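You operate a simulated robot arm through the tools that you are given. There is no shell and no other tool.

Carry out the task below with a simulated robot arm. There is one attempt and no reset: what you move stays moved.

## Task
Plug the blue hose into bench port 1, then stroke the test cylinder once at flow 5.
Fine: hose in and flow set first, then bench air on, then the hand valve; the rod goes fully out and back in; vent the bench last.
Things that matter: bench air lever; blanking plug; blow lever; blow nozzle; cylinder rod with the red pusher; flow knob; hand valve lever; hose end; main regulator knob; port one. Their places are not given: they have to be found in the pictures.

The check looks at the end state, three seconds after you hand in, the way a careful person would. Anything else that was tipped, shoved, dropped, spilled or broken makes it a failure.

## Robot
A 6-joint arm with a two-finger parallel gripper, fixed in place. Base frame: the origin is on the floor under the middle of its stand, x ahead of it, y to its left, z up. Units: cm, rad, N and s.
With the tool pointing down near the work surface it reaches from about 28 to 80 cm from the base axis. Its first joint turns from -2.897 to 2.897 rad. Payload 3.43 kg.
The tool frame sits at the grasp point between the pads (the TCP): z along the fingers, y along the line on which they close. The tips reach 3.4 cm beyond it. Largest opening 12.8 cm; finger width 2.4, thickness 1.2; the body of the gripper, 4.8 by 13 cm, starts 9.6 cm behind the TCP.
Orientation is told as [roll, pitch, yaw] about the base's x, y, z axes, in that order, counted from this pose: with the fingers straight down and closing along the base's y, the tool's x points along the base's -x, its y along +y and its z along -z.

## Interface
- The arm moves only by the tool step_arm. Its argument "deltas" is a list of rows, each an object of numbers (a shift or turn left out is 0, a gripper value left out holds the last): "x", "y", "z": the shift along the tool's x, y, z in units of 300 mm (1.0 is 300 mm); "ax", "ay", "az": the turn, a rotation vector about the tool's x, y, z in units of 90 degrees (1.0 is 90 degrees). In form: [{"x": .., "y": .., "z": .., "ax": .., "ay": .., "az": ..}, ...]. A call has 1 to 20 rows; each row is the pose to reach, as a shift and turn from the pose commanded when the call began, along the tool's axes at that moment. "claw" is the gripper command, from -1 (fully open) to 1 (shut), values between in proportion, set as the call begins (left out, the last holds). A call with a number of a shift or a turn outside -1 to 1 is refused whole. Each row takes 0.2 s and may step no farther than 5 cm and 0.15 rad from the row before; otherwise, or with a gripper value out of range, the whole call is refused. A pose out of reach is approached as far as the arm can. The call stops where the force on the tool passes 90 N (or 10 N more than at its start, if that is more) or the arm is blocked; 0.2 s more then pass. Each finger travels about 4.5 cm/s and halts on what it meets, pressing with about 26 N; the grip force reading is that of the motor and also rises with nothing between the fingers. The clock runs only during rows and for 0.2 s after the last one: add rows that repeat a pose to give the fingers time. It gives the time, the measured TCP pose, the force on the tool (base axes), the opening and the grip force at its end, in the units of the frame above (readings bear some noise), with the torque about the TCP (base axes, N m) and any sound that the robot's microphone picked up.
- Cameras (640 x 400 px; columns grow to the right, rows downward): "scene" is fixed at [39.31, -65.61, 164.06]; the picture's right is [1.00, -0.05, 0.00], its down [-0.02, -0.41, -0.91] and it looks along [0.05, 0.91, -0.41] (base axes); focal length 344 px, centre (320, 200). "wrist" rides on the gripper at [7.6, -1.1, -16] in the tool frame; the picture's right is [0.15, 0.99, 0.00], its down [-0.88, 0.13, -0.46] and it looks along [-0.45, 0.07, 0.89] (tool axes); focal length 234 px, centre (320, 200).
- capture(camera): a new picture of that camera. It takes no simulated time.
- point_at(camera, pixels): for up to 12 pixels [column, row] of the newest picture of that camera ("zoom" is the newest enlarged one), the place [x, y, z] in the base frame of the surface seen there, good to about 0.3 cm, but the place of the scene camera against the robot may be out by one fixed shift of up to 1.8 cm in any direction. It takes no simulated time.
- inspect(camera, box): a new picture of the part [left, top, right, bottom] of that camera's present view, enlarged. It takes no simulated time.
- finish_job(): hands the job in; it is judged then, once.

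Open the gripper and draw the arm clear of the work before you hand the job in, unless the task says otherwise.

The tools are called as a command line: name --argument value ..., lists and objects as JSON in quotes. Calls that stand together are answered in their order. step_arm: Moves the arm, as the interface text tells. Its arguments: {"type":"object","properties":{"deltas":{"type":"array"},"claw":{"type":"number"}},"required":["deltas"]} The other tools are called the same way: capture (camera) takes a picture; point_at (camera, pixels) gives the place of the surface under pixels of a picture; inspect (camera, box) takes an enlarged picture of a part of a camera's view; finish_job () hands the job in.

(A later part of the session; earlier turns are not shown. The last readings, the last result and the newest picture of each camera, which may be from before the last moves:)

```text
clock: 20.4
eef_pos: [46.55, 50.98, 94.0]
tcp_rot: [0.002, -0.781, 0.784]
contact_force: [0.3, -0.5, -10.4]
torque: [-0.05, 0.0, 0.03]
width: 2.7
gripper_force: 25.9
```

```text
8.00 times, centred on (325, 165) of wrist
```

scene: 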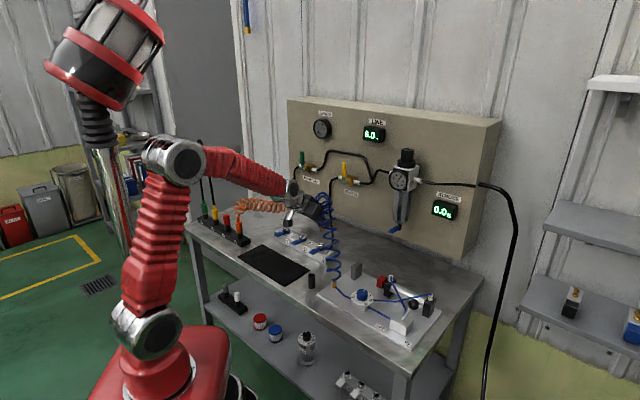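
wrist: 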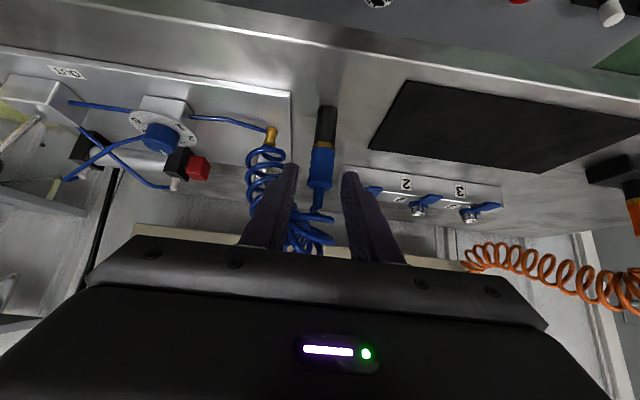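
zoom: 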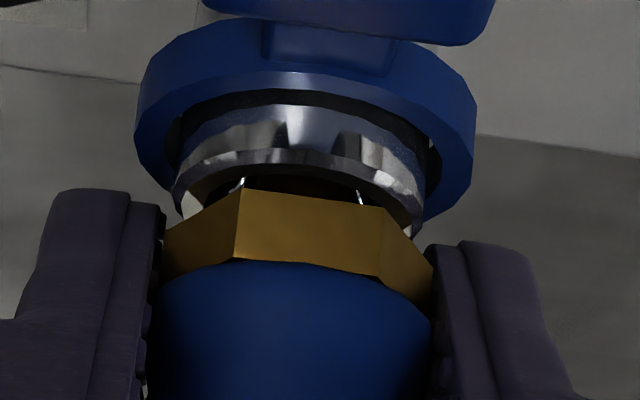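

The hex rose about 0.2 cm with 10 N resistance; I pull a little more to tell latch from friction.

step_arm --deltas '[{"x": -0.003, "z": -0.003}, {"x": -0.006, "z": -0.006}, {"x": -0.006, "z": -0.006}, {"x": -0.006, "z": -0.006}]'

inspect --camera "wrist" --box '[300, 140, 350, 190]'

```text
clock: 21.4
eef_pos: [46.69, 50.95, 94.47]
tcp_rot: [0.003, -0.783, 0.784]
contact_force: [0.5, 0.0, -21.7]
torque: [0.0, 0.01, -0.02]
width: 2.67
gripper_force: 25.9
```

```text
8.00 times, centred on (325, 165) of wrist
```

zoom: 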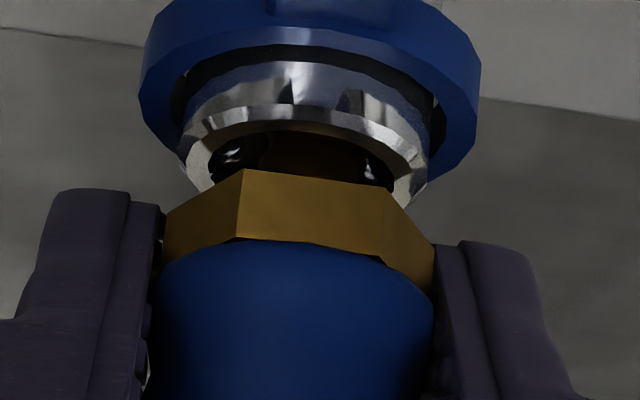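

The plug follows with about 22 N drag. I push it back down to the seat in small steps, somewhat further than before.

step_arm --deltas '[{"x": 0.006, "z": 0.006}, {"x": 0.012, "z": 0.012}, {"x": 0.016, "z": 0.016}]'

step_arm --deltas '[{"x": 0.004, "z": 0.004}, {"x": 0.008, "z": 0.008}, {"x": 0.012, "z": 0.012}, {"x": 0.012, "z": 0.012}]'

inspect --camera "wrist" --box '[300, 140, 350, 190]'

```text
clock: 22.2
eef_pos: [46.74, 51.07, 94.13]
tcp_rot: [0.002, -0.789, 0.784]
contact_force: [-6.0, -6.0, 5.4]
torque: [-0.13, 0.13, -0.05]
width: 2.7
gripper_force: 25.5
```

```text
clock: 23.2
eef_pos: [46.74, 51.07, 93.64]
tcp_rot: [0.002, -0.79, 0.785]
contact_force: [0.8, 7.6, 33.4]
torque: [0.35, -0.01, 0.01]
width: 2.71
gripper_force: 25.9
```

```text
8.00 times, centred on (325, 165) of wrist
```

zoom: 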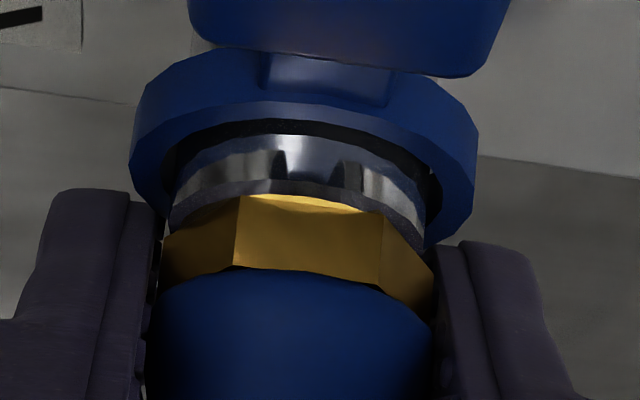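

Geometry suggests that my finger edges (lowest point about z 90.4) may be touching the blue collar at z 91.15, so I should grip higher. I open slightly, rise about 2.3 cm and re-grip.

step_arm --deltas '[{"x": -0.004, "z": -0.004}, {"x": -0.008, "z": -0.008}, {"x": -0.008, "z": -0.008}, {"x": -0.008, "z": -0.008}]' --claw 0.4

inspect --camera "wrist" --box '[280, 110, 380, 210]'

```text
clock: 24.2
eef_pos: [46.52, 50.92, 93.65]
tcp_rot: [0.003, -0.786, 0.782]
contact_force: [-0.6, 0.4, 0.0]
torque: [-0.02, -0.02, 0.02]
width: 3.82
gripper_force: 0.1
```

```text
4.00 times, centred on (330, 160) of wrist
```

zoom: 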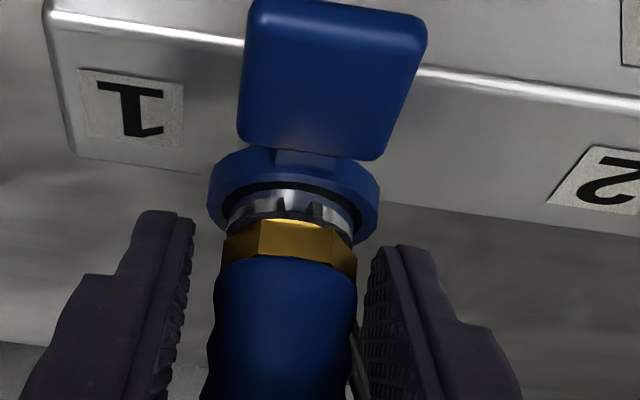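

The plug stands in the port by itself. I look closely at hex against rim now that it is free.

inspect --camera "wrist" --box '[300, 140, 350, 190]'

point_at --camera "zoom" --pixels '[[330, 160], [330, 175], [330, 190], [330, 215], [280, 160], [400, 190], [220, 190], [280, 100], [280, 60], [330, 260]]'

inspect --camera "scene" --box '[305, 205, 355, 265]'

```text
8.00 times, centred on (325, 165) of wrist
```

zoom: 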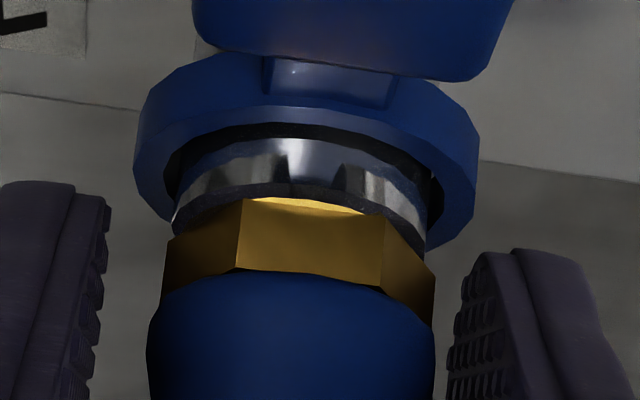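

```text
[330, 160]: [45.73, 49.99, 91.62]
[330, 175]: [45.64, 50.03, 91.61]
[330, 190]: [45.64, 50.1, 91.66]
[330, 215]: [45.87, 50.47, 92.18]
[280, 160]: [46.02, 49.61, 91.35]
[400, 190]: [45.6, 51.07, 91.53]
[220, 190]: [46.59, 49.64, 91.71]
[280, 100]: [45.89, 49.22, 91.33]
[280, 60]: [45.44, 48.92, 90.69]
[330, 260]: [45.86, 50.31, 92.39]
```

```text
6.67 times, centred on (330, 235) of scene
```

zoom: 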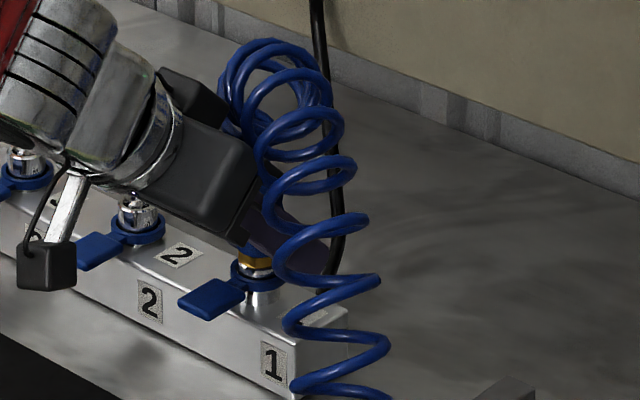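

It looks close to the rim. I raise the open fingers to about z 96 and re-grip clear of the collar.

step_arm --deltas '[{"x": -0.02, "z": -0.02}, {"x": -0.04, "z": -0.04}, {"x": -0.055, "z": -0.055}, {"x": -0.055, "z": -0.055}]' --claw 0.4

step_arm --deltas '[{"x": 0}, {"x": 0}, {"x": 0}, {"x": 0}]' --claw 1

inspect --camera "wrist" --box '[280, 90, 380, 190]'

```text
clock: 25.2
eef_pos: [46.68, 51.0, 96.08]
tcp_rot: [0.001, -0.785, 0.783]
contact_force: [-0.4, 0.6, -0.5]
torque: [-0.01, 0.01, 0.01]
width: 3.84
gripper_force: 0.0
```

```text
clock: 26.2
eef_pos: [46.76, 51.0, 96.09]
tcp_rot: [0.002, -0.786, 0.784]
contact_force: [1.1, -0.6, 2.4]
torque: [0.0, -0.07, 0.0]
width: 2.67
gripper_force: 25.6
```

```text
4.00 times, centred on (330, 140) of wrist
```

zoom: 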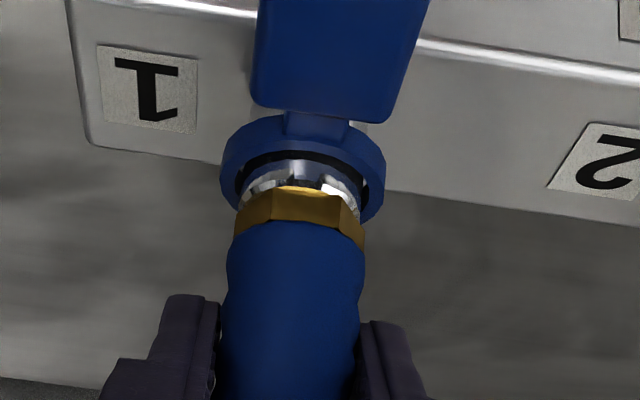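

Now gripped high (TCP z 96.1). I press down in small steps to see how far it goes and at what force.

step_arm --deltas '[{"x": 0.004, "z": 0.004}, {"x": 0.008, "z": 0.008}, {"x": 0.012, "z": 0.012}, {"x": 0.012, "z": 0.012}]'

inspect --camera "wrist" --box '[280, 90, 380, 190]'

```text
clock: 27.2
eef_pos: [46.73, 51.05, 95.93]
tcp_rot: [0.003, -0.793, 0.783]
contact_force: [1.6, -3.1, 35.5]
torque: [-0.03, -0.43, -0.04]
width: 2.73
gripper_force: 26.0
```

```text
4.00 times, centred on (330, 140) of wrist
```

zoom: 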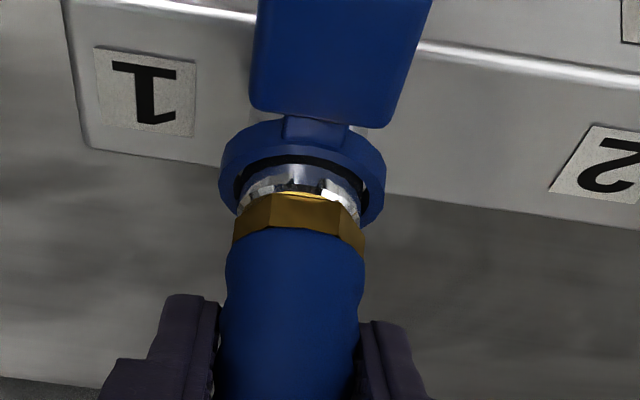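

35 N without slip and the plug barely moves. I press a bit more to see whether it clicks.

step_arm --deltas '[{"x": 0.003, "z": 0.003}, {"x": 0.006, "z": 0.006}, {"x": 0.009, "z": 0.009}, {"x": 0.009, "z": 0.009}]'

inspect --camera "wrist" --box '[280, 90, 380, 190]'

```text
clock: 28.2
eef_pos: [46.68, 51.09, 95.45]
tcp_rot: [0.001, -0.79, 0.782]
contact_force: [4.4, 0.2, 34.6]
torque: [-0.1, -0.42, -0.08]
width: 2.72
gripper_force: 26.0
```

```text
4.00 times, centred on (330, 140) of wrist
```

zoom: 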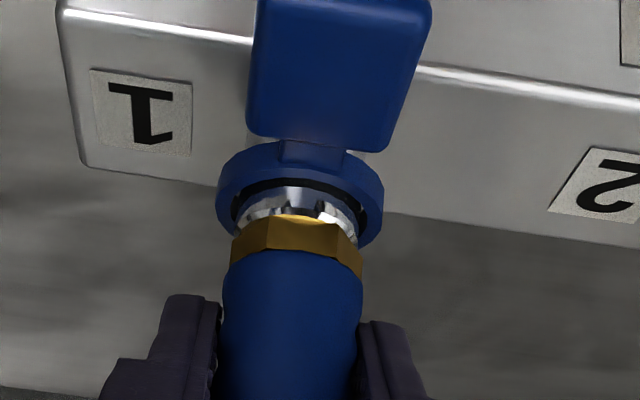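

It stops hard (the grip slips at 35 N). Now a pull test with the high grip, clear of the collar.

step_arm --deltas '[{"x": -0.005, "z": -0.005}, {"x": -0.01, "z": -0.01}, {"x": -0.014, "z": -0.014}, {"x": -0.014, "z": -0.014}, {"x": -0.014, "z": -0.014}]'

inspect --camera "wrist" --box '[280, 90, 380, 190]'

```text
clock: 29.4
eef_pos: [46.49, 50.92, 95.52]
tcp_rot: [0.0, -0.78, 0.784]
contact_force: [0.5, -0.3, -7.2]
torque: [0.01, 0.0, 0.0]
width: 2.67
gripper_force: 26.4
```

```text
4.00 times, centred on (330, 140) of wrist
```

zoom: 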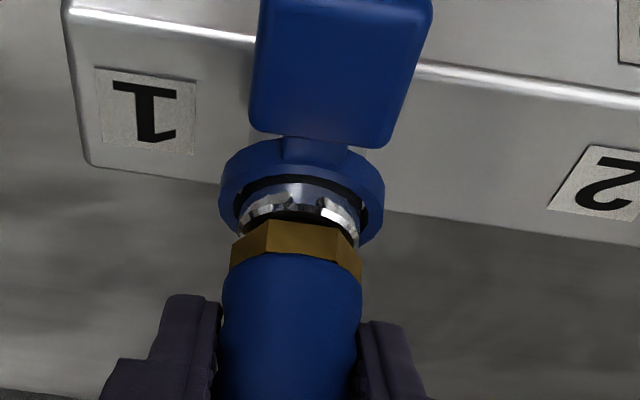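

The plug follows up slightly with 7 N. I pull 0.4 cm more to see whether a latch holds it.

step_arm --deltas '[{"x": -0.003, "z": -0.003}, {"x": -0.006, "z": -0.006}, {"x": -0.0095, "z": -0.0095}, {"x": -0.0095, "z": -0.0095}, {"x": -0.0095, "z": -0.0095}]'

inspect --camera "wrist" --box '[280, 90, 380, 190]'

```text
clock: 30.6
eef_pos: [46.71, 50.99, 96.06]
tcp_rot: [0.0, -0.782, 0.782]
contact_force: [0.3, 0.8, -21.7]
torque: [0.03, 0.0, 0.0]
width: 2.71
gripper_force: 26.4
```

```text
4.00 times, centred on (330, 140) of wrist
```

zoom: 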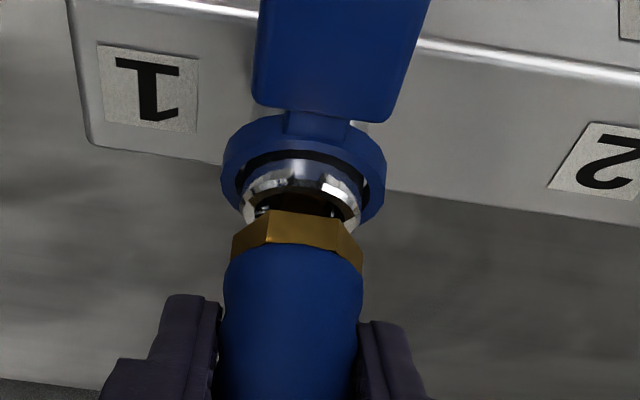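

The drag grows with the gap (7 N at 0.15 cm, 21.7 N at 0.5 cm), like a spring holding it in. I let go here to see whether it snaps back to its seat.

step_arm --deltas '[{"x": 0}, {"x": 0}, {"x": 0}, {"x": 0}]' --claw 0.4

inspect --camera "wrist" --box '[280, 90, 380, 190]'

```text
clock: 31.6
eef_pos: [46.77, 51.0, 96.21]
tcp_rot: [0.0, -0.785, 0.783]
contact_force: [0.4, -0.6, 0.2]
torque: [0.02, -0.02, -0.01]
width: 3.86
gripper_force: 0.0
```

```text
4.00 times, centred on (330, 140) of wrist
```

zoom: 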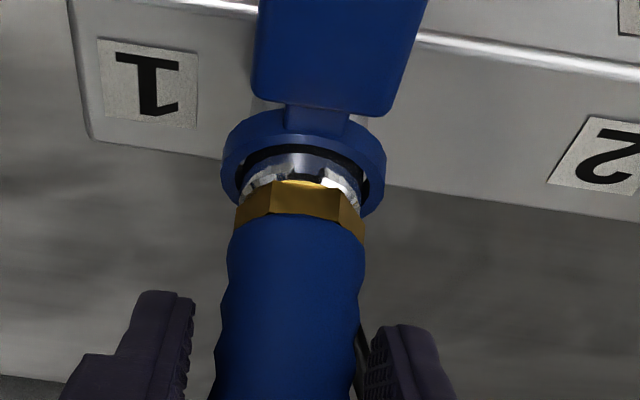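

It snapped back onto the rim, so the plug is held in port 1. I withdraw backwards along the fingers by 12 cm.

step_arm --deltas '[{"z": -0.05}, {"z": -0.1}, {"z": -0.2}, {"z": -0.3}, {"z": -0.4}]'

capture --camera "wrist"

capture --camera "scene"

```text
clock: 32.8
eef_pos: [40.57, 45.0, 104.59]
tcp_rot: [0.001, -0.785, 0.786]
contact_force: [-0.3, 0.2, 0.6]
torque: [-0.03, 0.02, -0.03]
width: 3.82
gripper_force: 0.0
```

```text
taken
```

wrist: 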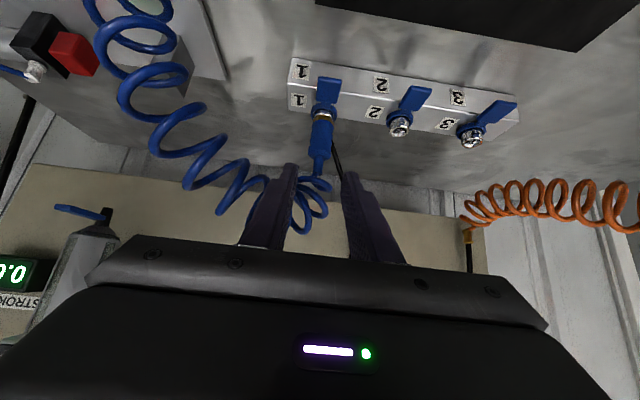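

```text
taken
```

scene: 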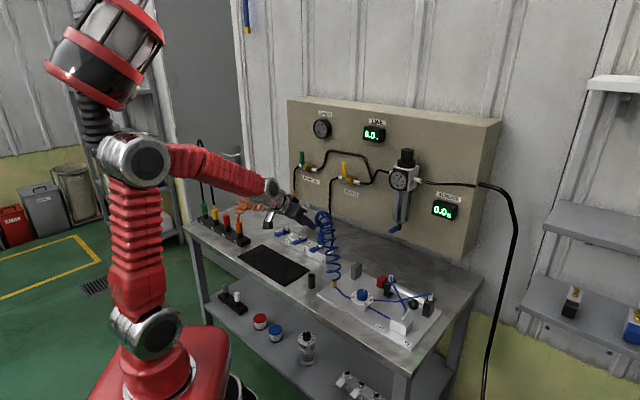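

The hose is plugged and clear. I rise 12 cm, then carry the hand over to the flow knob while turning it to point straight down.

step_arm --deltas '[{"x": -0.0566, "z": -0.0566}, {"x": -0.1132, "z": -0.1132}, {"x": -0.1698, "z": -0.1698}, {"x": -0.2264, "z": -0.2264}, {"x": -0.283, "z": -0.283}, {"x": -0.2693, "y": -0.1221, "z": -0.2967, "ay": 0.0625}, {"x": -0.2556, "y": -0.2443, "z": -0.3104, "ay": 0.125}, {"x": -0.2419, "y": -0.3664, "z": -0.3241, "ay": 0.1875}, {"x": -0.2282, "y": -0.4885, "z": -0.3378, "ay": 0.25}, {"x": -0.2145, "y": -0.6106, "z": -0.3515, "ay": 0.3125}, {"x": -0.2008, "y": -0.7328, "z": -0.3652, "ay": 0.375}, {"x": -0.1871, "y": -0.8549, "z": -0.3789, "ay": 0.4375}, {"x": -0.1734, "y": -0.977, "z": -0.3926, "ay": 0.5}, {"x": -0.1734, "y": -0.977, "z": -0.3926, "ay": 0.5}]' --claw -0.6

capture --camera "wrist"

capture --camera "scene"

```text
clock: 35.8
eef_pos: [58.1, 20.84, 116.71]
tcp_rot: [0.0, 0.001, 0.785]
contact_force: [-0.6, -0.1, 0.3]
torque: [0.0, -0.01, 0.0]
width: 10.25
gripper_force: 0.1
```

```text
taken
```

wrist: 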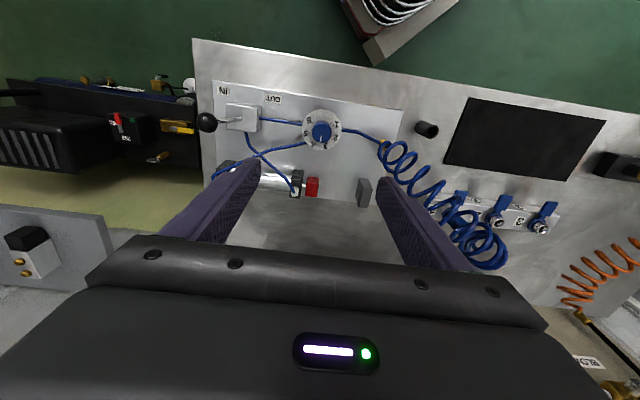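

```text
taken
```

scene: 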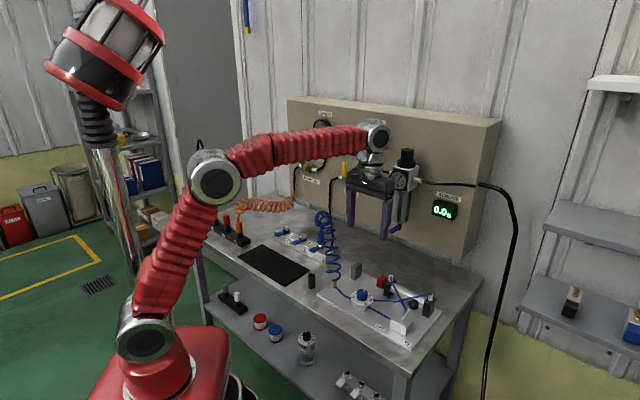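

The hand is over the knob, seen at (321,130). I zoom on the dial to measure the angle of the mark and of the numerals, and look over the hand valve.

inspect --camera "wrist" --box '[293, 103, 353, 157]'

point_at --camera "zoom" --pixels '[[295, 205], [300, 240], [310, 315], [235, 205], [355, 205], [295, 145], [455, 180], [430, 270], [370, 330], [300, 345], [190, 250], [180, 150]]'

inspect --camera "wrist" --box '[185, 75, 325, 205]'

```text
7.41 times, centred on (323, 130) of wrist
```

zoom: 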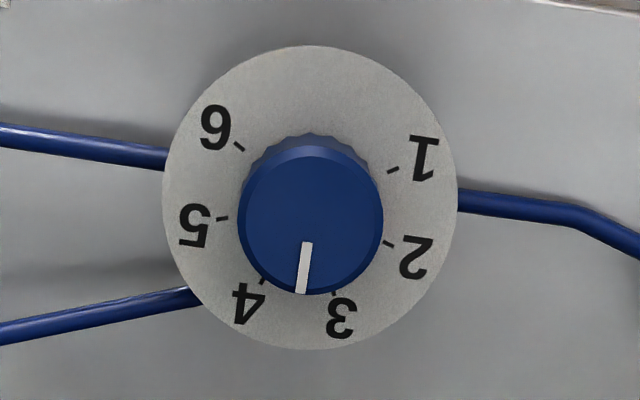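

```text
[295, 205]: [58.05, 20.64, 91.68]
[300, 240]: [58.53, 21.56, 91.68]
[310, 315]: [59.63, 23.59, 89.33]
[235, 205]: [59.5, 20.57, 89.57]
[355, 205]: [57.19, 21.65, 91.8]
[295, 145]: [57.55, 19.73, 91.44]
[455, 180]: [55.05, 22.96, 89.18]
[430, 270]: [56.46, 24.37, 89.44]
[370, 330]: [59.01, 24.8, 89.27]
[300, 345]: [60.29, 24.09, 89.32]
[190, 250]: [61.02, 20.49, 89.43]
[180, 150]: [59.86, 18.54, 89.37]
```

```text
3.08 times, centred on (255, 140) of wrist
```

zoom: 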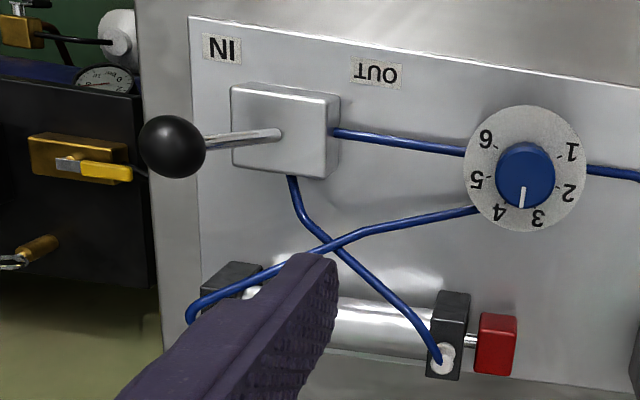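

From the dial the ticks are spaced 48° (1 at 210°, 6 at -30°) and the mark stands at exactly 3.5; 5 therefore needs a 72° clockwise turn. Knob centre is about (58.0,21.4); I descend most of the way with the fingers half open.

step_arm --deltas '[{"x": -0.0107, "y": 0.0167, "z": 0.12}, {"x": -0.0107, "y": 0.0167, "z": 0.24}, {"x": -0.0107, "y": 0.0167, "z": 0.36}, {"x": -0.0107, "y": 0.0167, "z": 0.48}, {"x": -0.0107, "y": 0.0167, "z": 0.59}, {"x": -0.0107, "y": 0.0167, "z": 0.59}]' --claw 0.0

inspect --camera "wrist" --box '[230, 100, 410, 220]'

inspect --camera "scene" --box '[310, 220, 450, 340]'

```text
clock: 37.2
eef_pos: [57.99, 21.57, 98.81]
tcp_rot: [0.001, 0.0, 0.785]
contact_force: [-0.2, 1.0, 0.3]
torque: [0.01, -0.02, -0.02]
width: 6.38
gripper_force: 0.0
```

```text
3.33 times, centred on (320, 160) of wrist
```

zoom: 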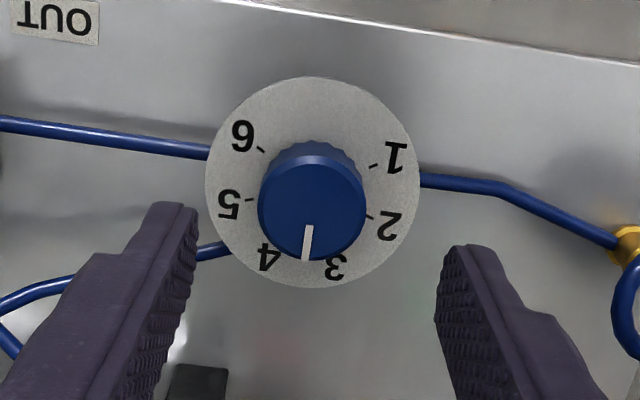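

```text
3.33 times, centred on (380, 280) of scene
```

zoom: 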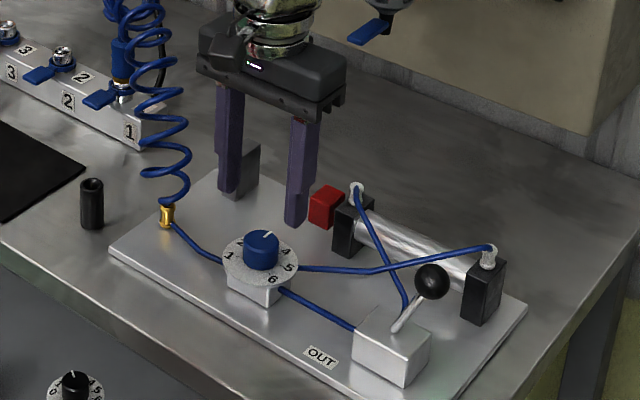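

The knob is about 0.15 cm to the tool's -y of centre. I correct that and descend to TCP z 93.5, with tips just above the dial.

step_arm --deltas '[{"y": -0.005, "z": 0.06}, {"y": -0.005, "z": 0.12}, {"y": -0.005, "z": 0.155}, {"y": -0.005, "z": 0.177}, {"y": -0.005, "z": 0.177}]'

inspect --camera "wrist" --box '[230, 120, 410, 240]'

inspect --camera "scene" --box '[330, 260, 400, 320]'

```text
clock: 38.4
eef_pos: [58.03, 21.32, 93.61]
tcp_rot: [0.0, -0.001, 0.786]
contact_force: [0.2, 0.4, -0.4]
torque: [-0.03, 0.01, -0.03]
width: 6.41
gripper_force: 0.1
```

```text
3.33 times, centred on (320, 180) of wrist
```

zoom: 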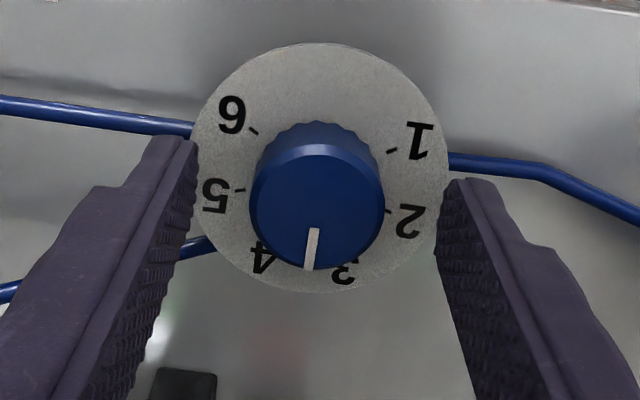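

```text
6.67 times, centred on (365, 290) of scene
```

zoom: 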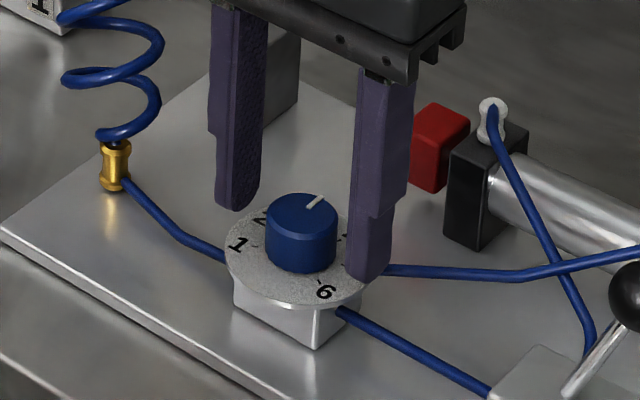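

Both fingers flank the knob just above the dial. I close on the knob.

step_arm --deltas '[{"x": 0}, {"x": 0}, {"x": 0}, {"x": 0}, {"x": 0}]' --claw 1

inspect --camera "wrist" --box '[230, 120, 410, 240]'

```text
clock: 39.6
eef_pos: [58.23, 21.4, 93.53]
tcp_rot: [-0.002, 0.002, 0.786]
contact_force: [5.6, -8.0, -1.6]
torque: [-0.4, -0.7, 0.01]
width: 3.35
gripper_force: 44.7
```

```text
3.33 times, centred on (320, 180) of wrist
```

zoom: 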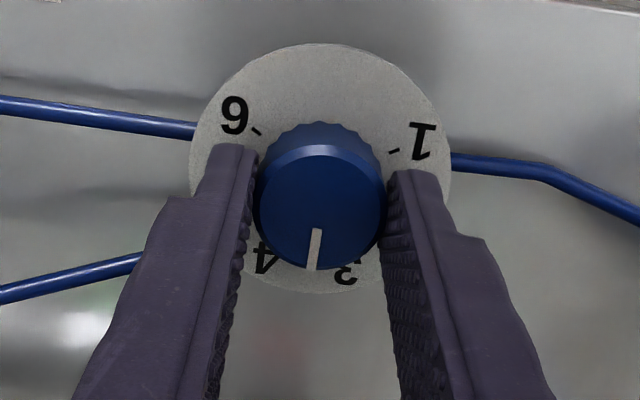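

Gripped at 3.35 cm with a slight sideways load, so I shift 0.1 cm and turn 72° clockwise (az +0.8) in small steps.

step_arm --deltas '[{"y": -0.003, "az": 0.0}, {"y": -0.003, "az": 0.06}, {"y": -0.003, "az": 0.12}, {"y": -0.003, "az": 0.18}, {"y": -0.003, "az": 0.24}, {"y": -0.003, "az": 0.3}, {"y": -0.003, "az": 0.36}, {"y": -0.003, "az": 0.42}, {"y": -0.003, "az": 0.48}, {"y": -0.003, "az": 0.54}, {"y": -0.003, "az": 0.6}, {"y": -0.003, "az": 0.66}, {"y": -0.003, "az": 0.72}, {"y": -0.003, "az": 0.77}, {"y": -0.003, "az": 0.8}, {"y": -0.003, "az": 0.8}]'

inspect --camera "wrist" --box '[230, 120, 410, 240]'

inspect --camera "scene" --box '[330, 260, 400, 320]'

```text
clock: 43.0
eef_pos: [58.14, 21.38, 93.56]
tcp_rot: [-0.001, 0.001, -0.474]
contact_force: [5.1, -9.9, 7.6]
torque: [-0.78, -0.42, -0.02]
width: 3.37
gripper_force: 44.7
```

```text
3.33 times, centred on (320, 180) of wrist
```

zoom: 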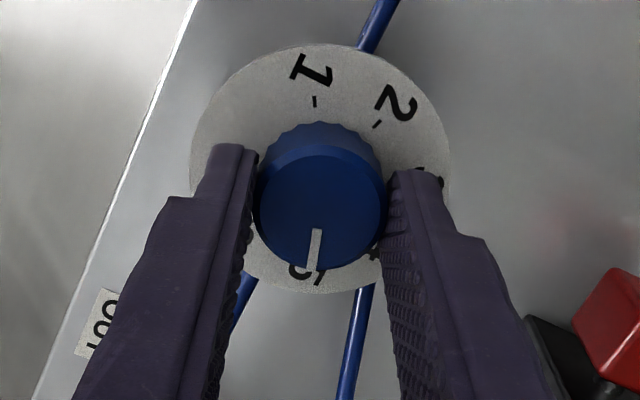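

```text
6.67 times, centred on (365, 290) of scene
```

zoom: 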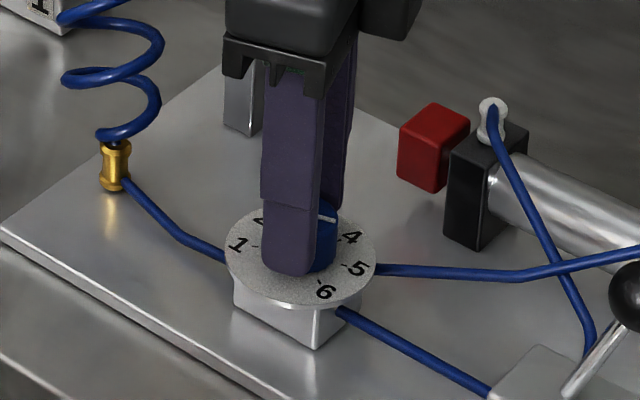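

The knob turned with the hand by 72.2°. I let go, rise and check the mark against 5.

step_arm --deltas '[{"x": 0}, {"x": 0}, {"x": 0}, {"x": 0}]' --claw 0.0

step_arm --deltas '[{"z": -0.07}, {"z": -0.15}, {"z": -0.3}, {"z": -0.45}, {"z": -0.6}]'

inspect --camera "wrist" --box '[280, 100, 360, 170]'

inspect --camera "scene" --box '[340, 275, 390, 315]'

```text
clock: 44.0
eef_pos: [58.07, 21.33, 93.63]
tcp_rot: [0.001, 0.003, -0.471]
contact_force: [0.1, -0.3, 0.1]
torque: [0.0, 0.0, 0.0]
width: 6.4
gripper_force: 0.0
```

```text
clock: 45.2
eef_pos: [58.36, 21.3, 111.57]
tcp_rot: [0.001, 0.002, -0.471]
contact_force: [0.1, -0.4, -0.3]
torque: [-0.03, -0.01, 0.01]
width: 6.4
gripper_force: 0.0
```

```text
5.71 times, centred on (320, 135) of wrist
```

zoom: 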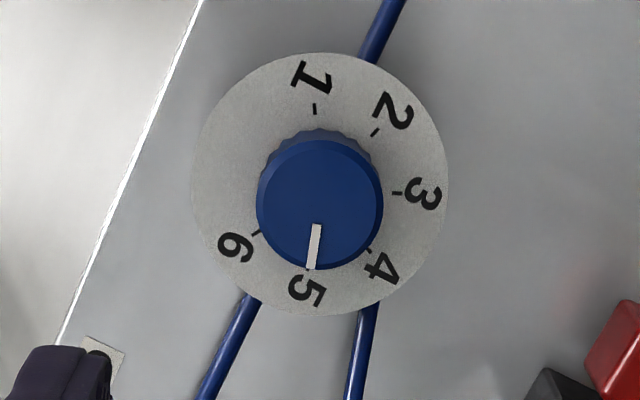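

```text
10.00 times, centred on (365, 295) of scene
```

zoom: 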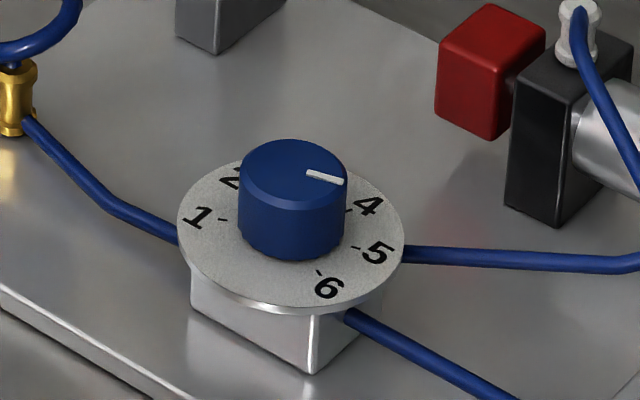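

The mark now points at 5 (its direction and the bisector of ticks 4 and 6 agree within about 1°). Next I rise and swing over toward the panel, turning the yaw back to 45°.

step_arm --deltas '[{"x": 0.0, "y": 0.0, "z": -0.1, "az": -0.06}, {"x": 0.05, "y": 0.02, "z": -0.2, "az": -0.12}, {"x": 0.11, "y": 0.044, "z": -0.28, "az": -0.18}, {"x": 0.18, "y": 0.072, "z": -0.28, "az": -0.24}, {"x": 0.25, "y": 0.1, "z": -0.28, "az": -0.3}, {"x": 0.32, "y": 0.128, "z": -0.28, "az": -0.36}, {"x": 0.39, "y": 0.155, "z": -0.28, "az": -0.42}, {"x": 0.46, "y": 0.183, "z": -0.28, "az": -0.49}, {"x": 0.53, "y": 0.211, "z": -0.28, "az": -0.56}, {"x": 0.6, "y": 0.239, "z": -0.28, "az": -0.62}, {"x": 0.67, "y": 0.267, "z": -0.28, "az": -0.68}, {"x": 0.73, "y": 0.291, "z": -0.28, "az": -0.74}, {"x": 0.77, "y": 0.307, "z": -0.28, "az": -0.8}, {"x": 0.77, "y": 0.307, "z": -0.28, "az": -0.8}]' --claw 1

step_arm --deltas '[{"x": -0.005, "y": 0.01, "z": 0.01, "ay": -0.08}, {"x": -0.011, "y": 0.02, "z": 0.02, "ay": -0.16}, {"x": -0.017, "y": 0.03, "z": 0.03, "ay": -0.24}, {"x": -0.022, "y": 0.04, "z": 0.04, "ay": -0.32}, {"x": -0.028, "y": 0.05, "z": 0.05, "ay": -0.4}, {"x": -0.033, "y": 0.06, "z": 0.06, "ay": -0.48}, {"x": -0.039, "y": 0.07, "z": 0.07, "ay": -0.56}, {"x": -0.044, "y": 0.08, "z": 0.08, "ay": -0.64}, {"x": -0.05, "y": 0.09, "z": 0.09, "ay": -0.72}, {"x": -0.055, "y": 0.1, "z": 0.1, "ay": -0.8}, {"x": -0.06, "y": 0.11, "z": 0.115, "ay": -0.88}, {"x": -0.065, "y": 0.12, "z": 0.125, "ay": -0.95}, {"x": -0.067, "y": 0.127, "z": 0.133, "ay": -1.0}, {"x": -0.067, "y": 0.127, "z": 0.133, "ay": -1.0}]'

capture --camera "wrist"

capture --camera "scene"

```text
clock: 48.2
eef_pos: [41.7, 40.12, 120.04]
tcp_rot: [0.0, 0.001, 0.787]
contact_force: [-0.3, -0.6, 0.4]
torque: [0.01, 0.01, 0.0]
width: 0.0
gripper_force: 26.0
```

```text
clock: 51.2
eef_pos: [40.47, 44.13, 116.17]
tcp_rot: [2.211, -1.57, -1.425]
contact_force: [-0.3, 0.5, -0.1]
torque: [0.02, 0.0, 0.0]
width: 0.0
gripper_force: 25.9
out of reach, approached as far as the arm can: row 9, 10
```

```text
taken
```

wrist: 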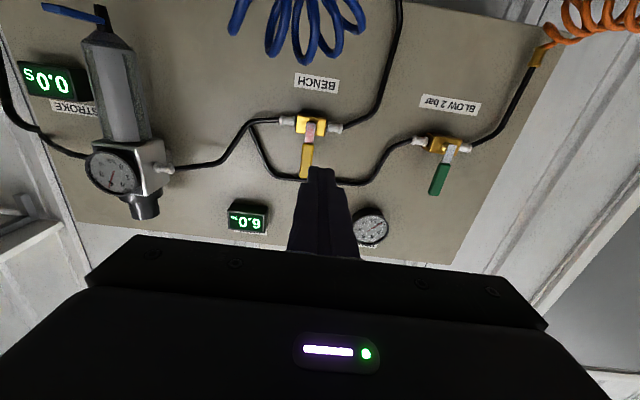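

```text
taken
```

scene: 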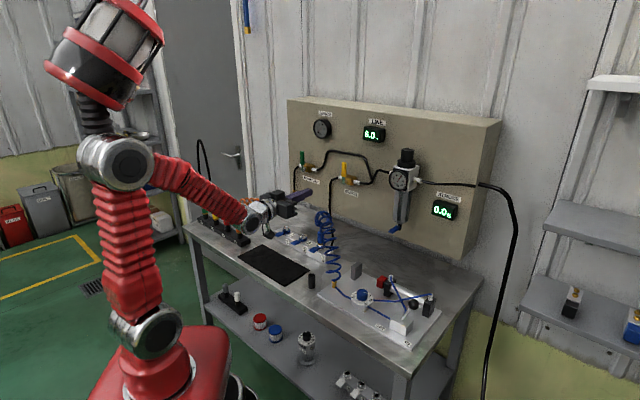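

The tool now points horizontally at the panel. The yellow bench lever shows at (308,150) with its hub at about (312,125), upside down; I zoom and measure.

inspect --camera "wrist" --box '[270, 95, 360, 185]'

point_at --camera "zoom" --pixels '[[290, 130], [275, 160], [265, 200], [255, 240], [250, 290], [280, 240], [235, 240], [305, 100], [340, 130], [200, 120], [440, 150], [450, 300]]'

```text
4.44 times, centred on (315, 140) of wrist
```

zoom: 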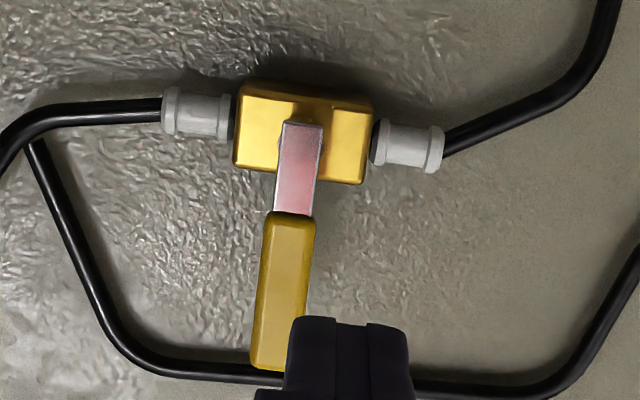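

```text
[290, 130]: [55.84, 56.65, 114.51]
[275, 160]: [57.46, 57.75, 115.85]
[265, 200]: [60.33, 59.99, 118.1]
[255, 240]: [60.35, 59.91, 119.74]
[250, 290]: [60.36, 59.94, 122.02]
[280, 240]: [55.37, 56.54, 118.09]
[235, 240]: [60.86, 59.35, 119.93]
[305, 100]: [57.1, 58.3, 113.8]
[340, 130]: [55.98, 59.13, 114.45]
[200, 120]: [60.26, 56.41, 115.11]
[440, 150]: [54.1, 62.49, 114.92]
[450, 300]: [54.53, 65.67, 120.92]
```

Lever axis is at u≈-1.05 (vertical, z 114–123, front face v≈79.3), pivot near z 115, body front v≈81.5, panel v≈85. I move the closed fingers to the lever's right side, stopping short of it, to check reach and alignment.

step_arm --deltas '[{"x": -0.06, "y": -0.05, "z": 0.0}, {"x": -0.12, "y": -0.1, "z": 0.0}, {"x": -0.17, "y": -0.15, "z": 0.05}, {"x": -0.17, "y": -0.15, "z": 0.15}, {"x": -0.17, "y": -0.15, "z": 0.25}, {"x": -0.17, "y": -0.15, "z": 0.35}, {"x": -0.17, "y": -0.15, "z": 0.45}, {"x": -0.17, "y": -0.15, "z": 0.45}]'

capture --camera "wrist"

inspect --camera "scene" --box '[290, 130, 410, 230]'

```text
clock: 53.0
eef_pos: [53.31, 50.57, 121.1]
tcp_rot: [1.414, -1.568, -0.631]
contact_force: [0.4, 0.3, -0.2]
torque: [0.01, 0.02, -0.03]
width: 0.0
gripper_force: 25.2
```

```text
taken
```

wrist: 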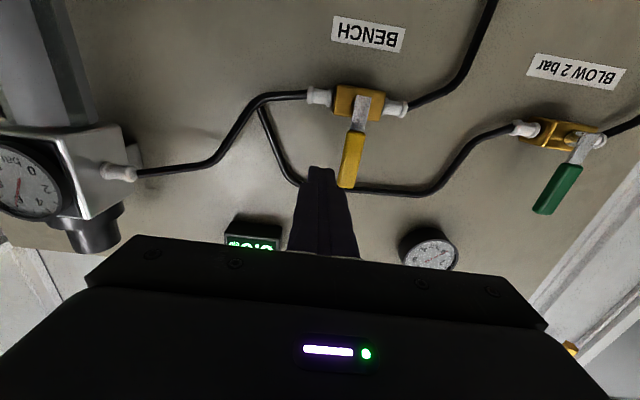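

```text
4.00 times, centred on (350, 180) of scene
```

zoom: 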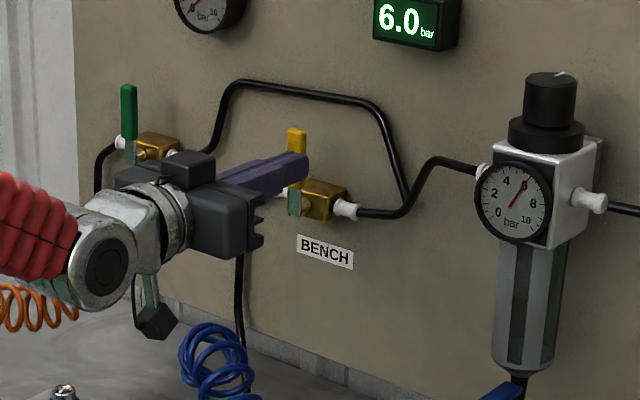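

The fingers are just right of the lever (fingers at (320,195), lever at (352,160)). I re-measure the lever from this closer view.

inspect --camera "wrist" --box '[290, 70, 420, 200]'

point_at --camera "zoom" --pixels '[[350, 140], [360, 90], [340, 180], [310, 240], [300, 270], [330, 230], [285, 260], [360, 60], [330, 60]]'

```text
3.08 times, centred on (355, 135) of wrist
```

zoom: 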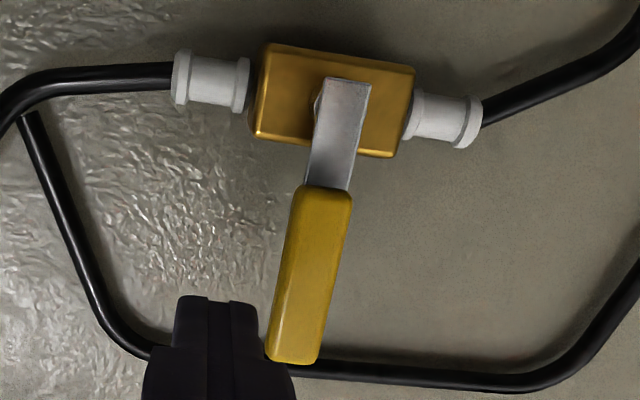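

```text
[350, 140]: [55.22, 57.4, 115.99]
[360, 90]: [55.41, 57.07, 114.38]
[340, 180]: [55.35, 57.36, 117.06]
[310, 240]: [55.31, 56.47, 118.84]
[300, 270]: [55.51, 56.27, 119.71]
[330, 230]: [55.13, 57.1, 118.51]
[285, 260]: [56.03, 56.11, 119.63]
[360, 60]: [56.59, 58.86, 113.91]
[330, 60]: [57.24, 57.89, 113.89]
```

The lever's right edge is at u≈-0.1 and the fingers' left face at about 0.75. I advance 3.7 cm, so that the tips pass beside the handle.

step_arm --deltas '[{"z": 0.05}, {"z": 0.1}, {"z": 0.122}, {"z": 0.122}]'

inspect --camera "wrist" --box '[290, 70, 420, 200]'

inspect --camera "scene" --box '[310, 140, 390, 200]'

```text
clock: 54.0
eef_pos: [55.76, 53.22, 121.17]
tcp_rot: [1.804, -1.57, -1.02]
contact_force: [0.5, 0.3, 0.3]
torque: [0.0, -0.02, 0.02]
width: 0.0
gripper_force: 26.1
```

```text
3.08 times, centred on (355, 135) of wrist
```

zoom: 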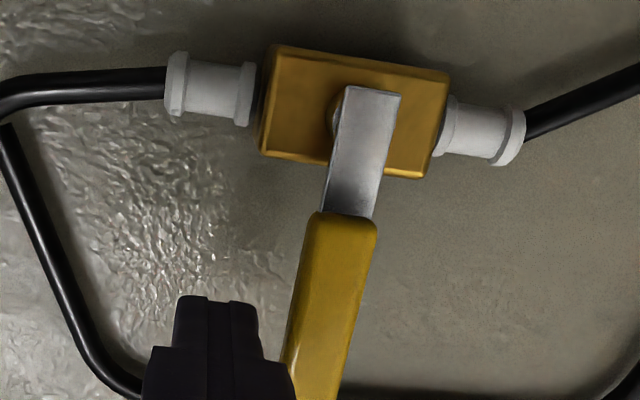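

```text
6.67 times, centred on (350, 170) of scene
```

zoom: 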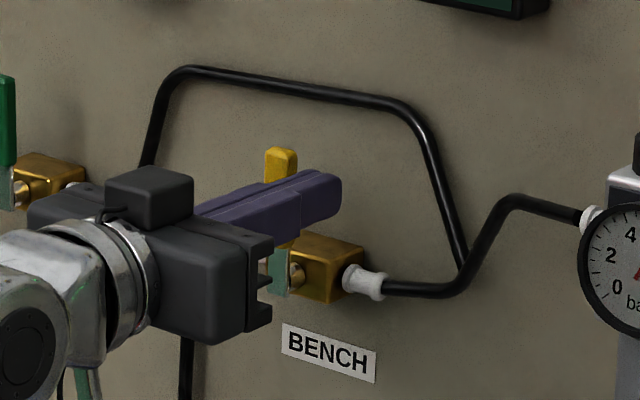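

The tips are beside the handle. I push gently to the left (tool +y) by 1.5 cm and watch force and lever.

step_arm --deltas '[{"y": 0.01}, {"y": 0.02}, {"y": 0.03}, {"y": 0.04}, {"y": 0.05}]'

inspect --camera "wrist" --box '[290, 70, 420, 200]'

```text
clock: 55.2
eef_pos: [54.63, 54.21, 121.18]
tcp_rot: [2.164, -1.569, -1.382]
contact_force: [0.3, 0.1, 1.4]
torque: [0.04, -0.01, -0.05]
width: 0.0
gripper_force: 25.9
```

```text
3.08 times, centred on (355, 135) of wrist
```

zoom: 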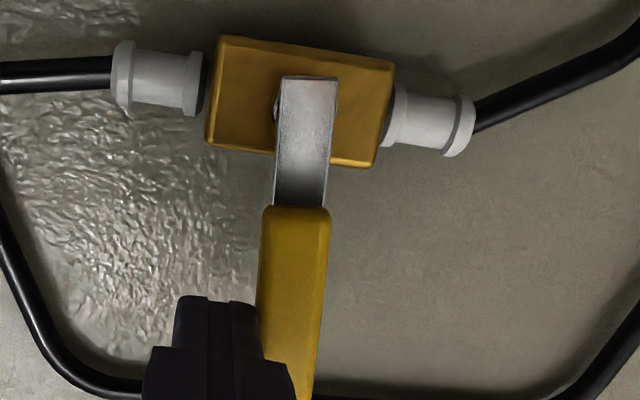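

No force yet (finger now just at the handle's edge). I continue 1 cm more in the same direction.

step_arm --deltas '[{"y": 0.008}, {"y": 0.016}, {"y": 0.024}, {"y": 0.033}]'

inspect --camera "wrist" --box '[290, 70, 420, 200]'

inspect --camera "scene" --box '[310, 140, 390, 200]'

```text
clock: 56.2
eef_pos: [54.12, 54.99, 121.13]
tcp_rot: [1.319, -1.569, -0.533]
contact_force: [-0.1, -0.1, 0.8]
torque: [-0.01, -0.01, 0.0]
width: 0.0
gripper_force: 25.8
```

```text
3.08 times, centred on (355, 135) of wrist
```

zoom: 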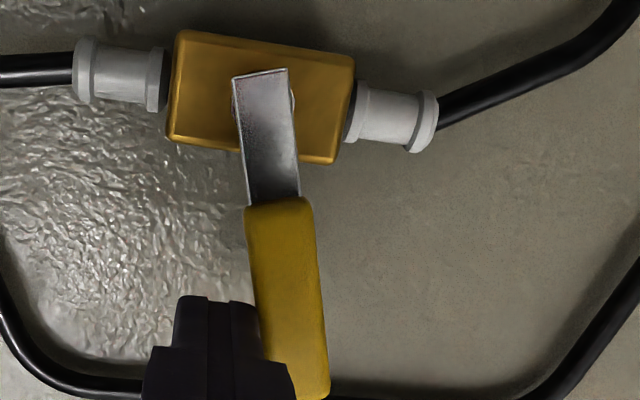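

```text
6.67 times, centred on (350, 170) of scene
```

zoom: 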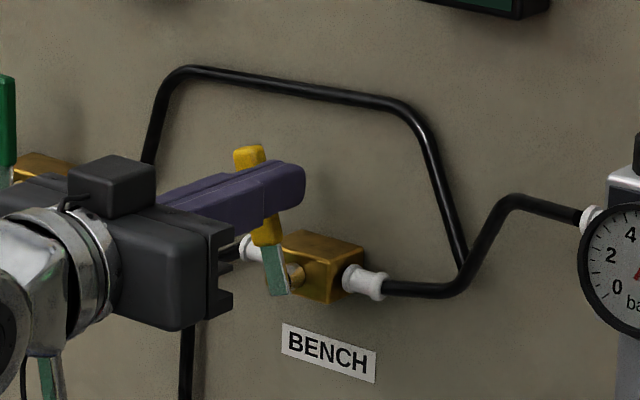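

The lever swings freely to the left with almost no force, so that is its opening direction. I follow the arc around the pivot (u≈-1.05, z≈114.9) down to horizontal.

step_arm --deltas '[{"x": 0.003, "y": 0.017}, {"x": 0.007, "y": 0.034}, {"x": 0.012, "y": 0.058}, {"x": 0.018, "y": 0.0835}, {"x": 0.029, "y": 0.108}, {"x": 0.044, "y": 0.1315}, {"x": 0.063, "y": 0.153}, {"x": 0.085, "y": 0.1715}, {"x": 0.111, "y": 0.187}, {"x": 0.136, "y": 0.198}, {"x": 0.136, "y": 0.198}]'

inspect --camera "wrist" --box '[250, 50, 420, 220]'

inspect --camera "scene" --box '[280, 100, 440, 210]'

```text
clock: 58.6
eef_pos: [49.76, 59.03, 117.11]
tcp_rot: [2.479, -1.569, -1.694]
contact_force: [0.6, -0.5, 1.9]
torque: [0.04, -0.06, -0.02]
width: 0.03
gripper_force: 25.6
```

```text
2.35 times, centred on (335, 135) of wrist
```

zoom: 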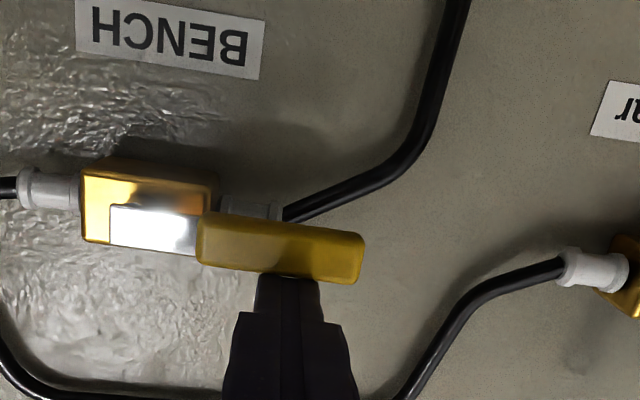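

```text
3.64 times, centred on (360, 155) of scene
```

zoom: 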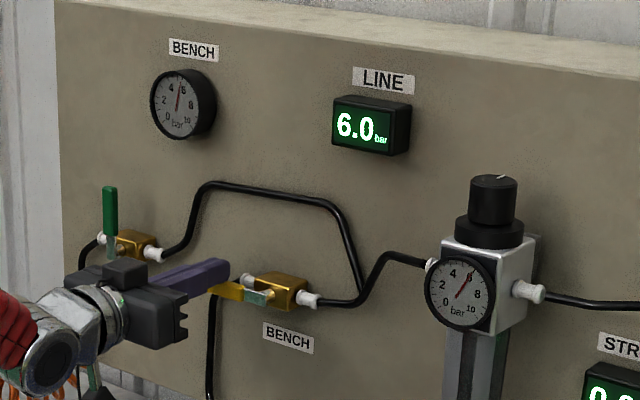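

The lever lies nearly level and the BENCH gauge has risen. I press it 0.5 cm further toward its stop and check the gauge and the hose.

step_arm --deltas '[{"x": 0.006}, {"x": 0.012}, {"x": 0.016}]'

inspect --camera "scene" --box '[310, 110, 340, 140]'

inspect --camera "wrist" --box '[250, 50, 420, 220]'

capture --camera "scene"

```text
clock: 59.4
eef_pos: [49.83, 59.14, 116.95]
tcp_rot: [3.038, -1.562, -2.25]
contact_force: [0.8, 6.6, 22.7]
torque: [0.38, -0.41, 0.06]
width: 0.02
gripper_force: 26.5
```

```text
13.33 times, centred on (325, 125) of scene
```

zoom: 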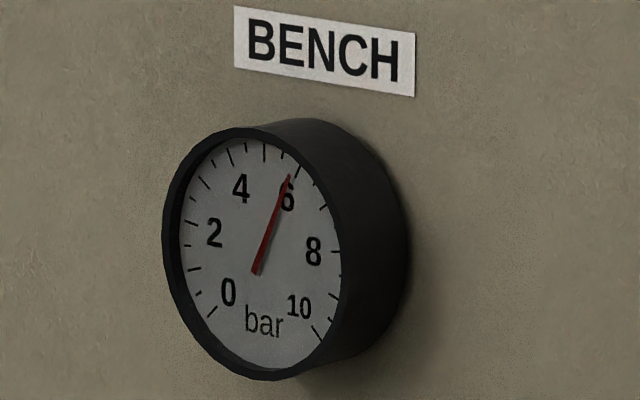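

```text
2.35 times, centred on (335, 135) of wrist
```

zoom: 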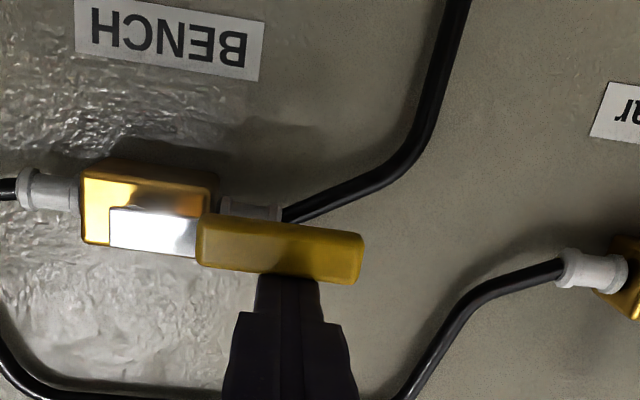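

```text
taken
```

scene: 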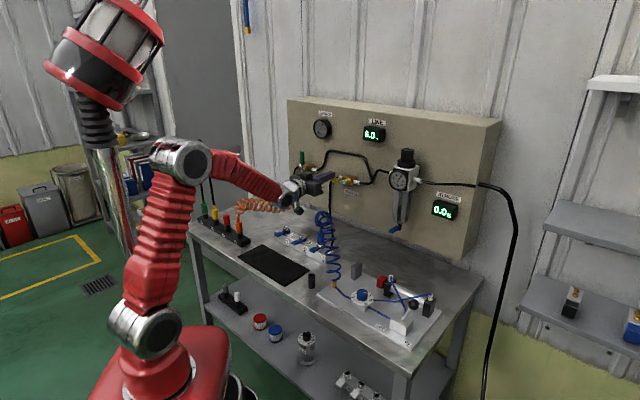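

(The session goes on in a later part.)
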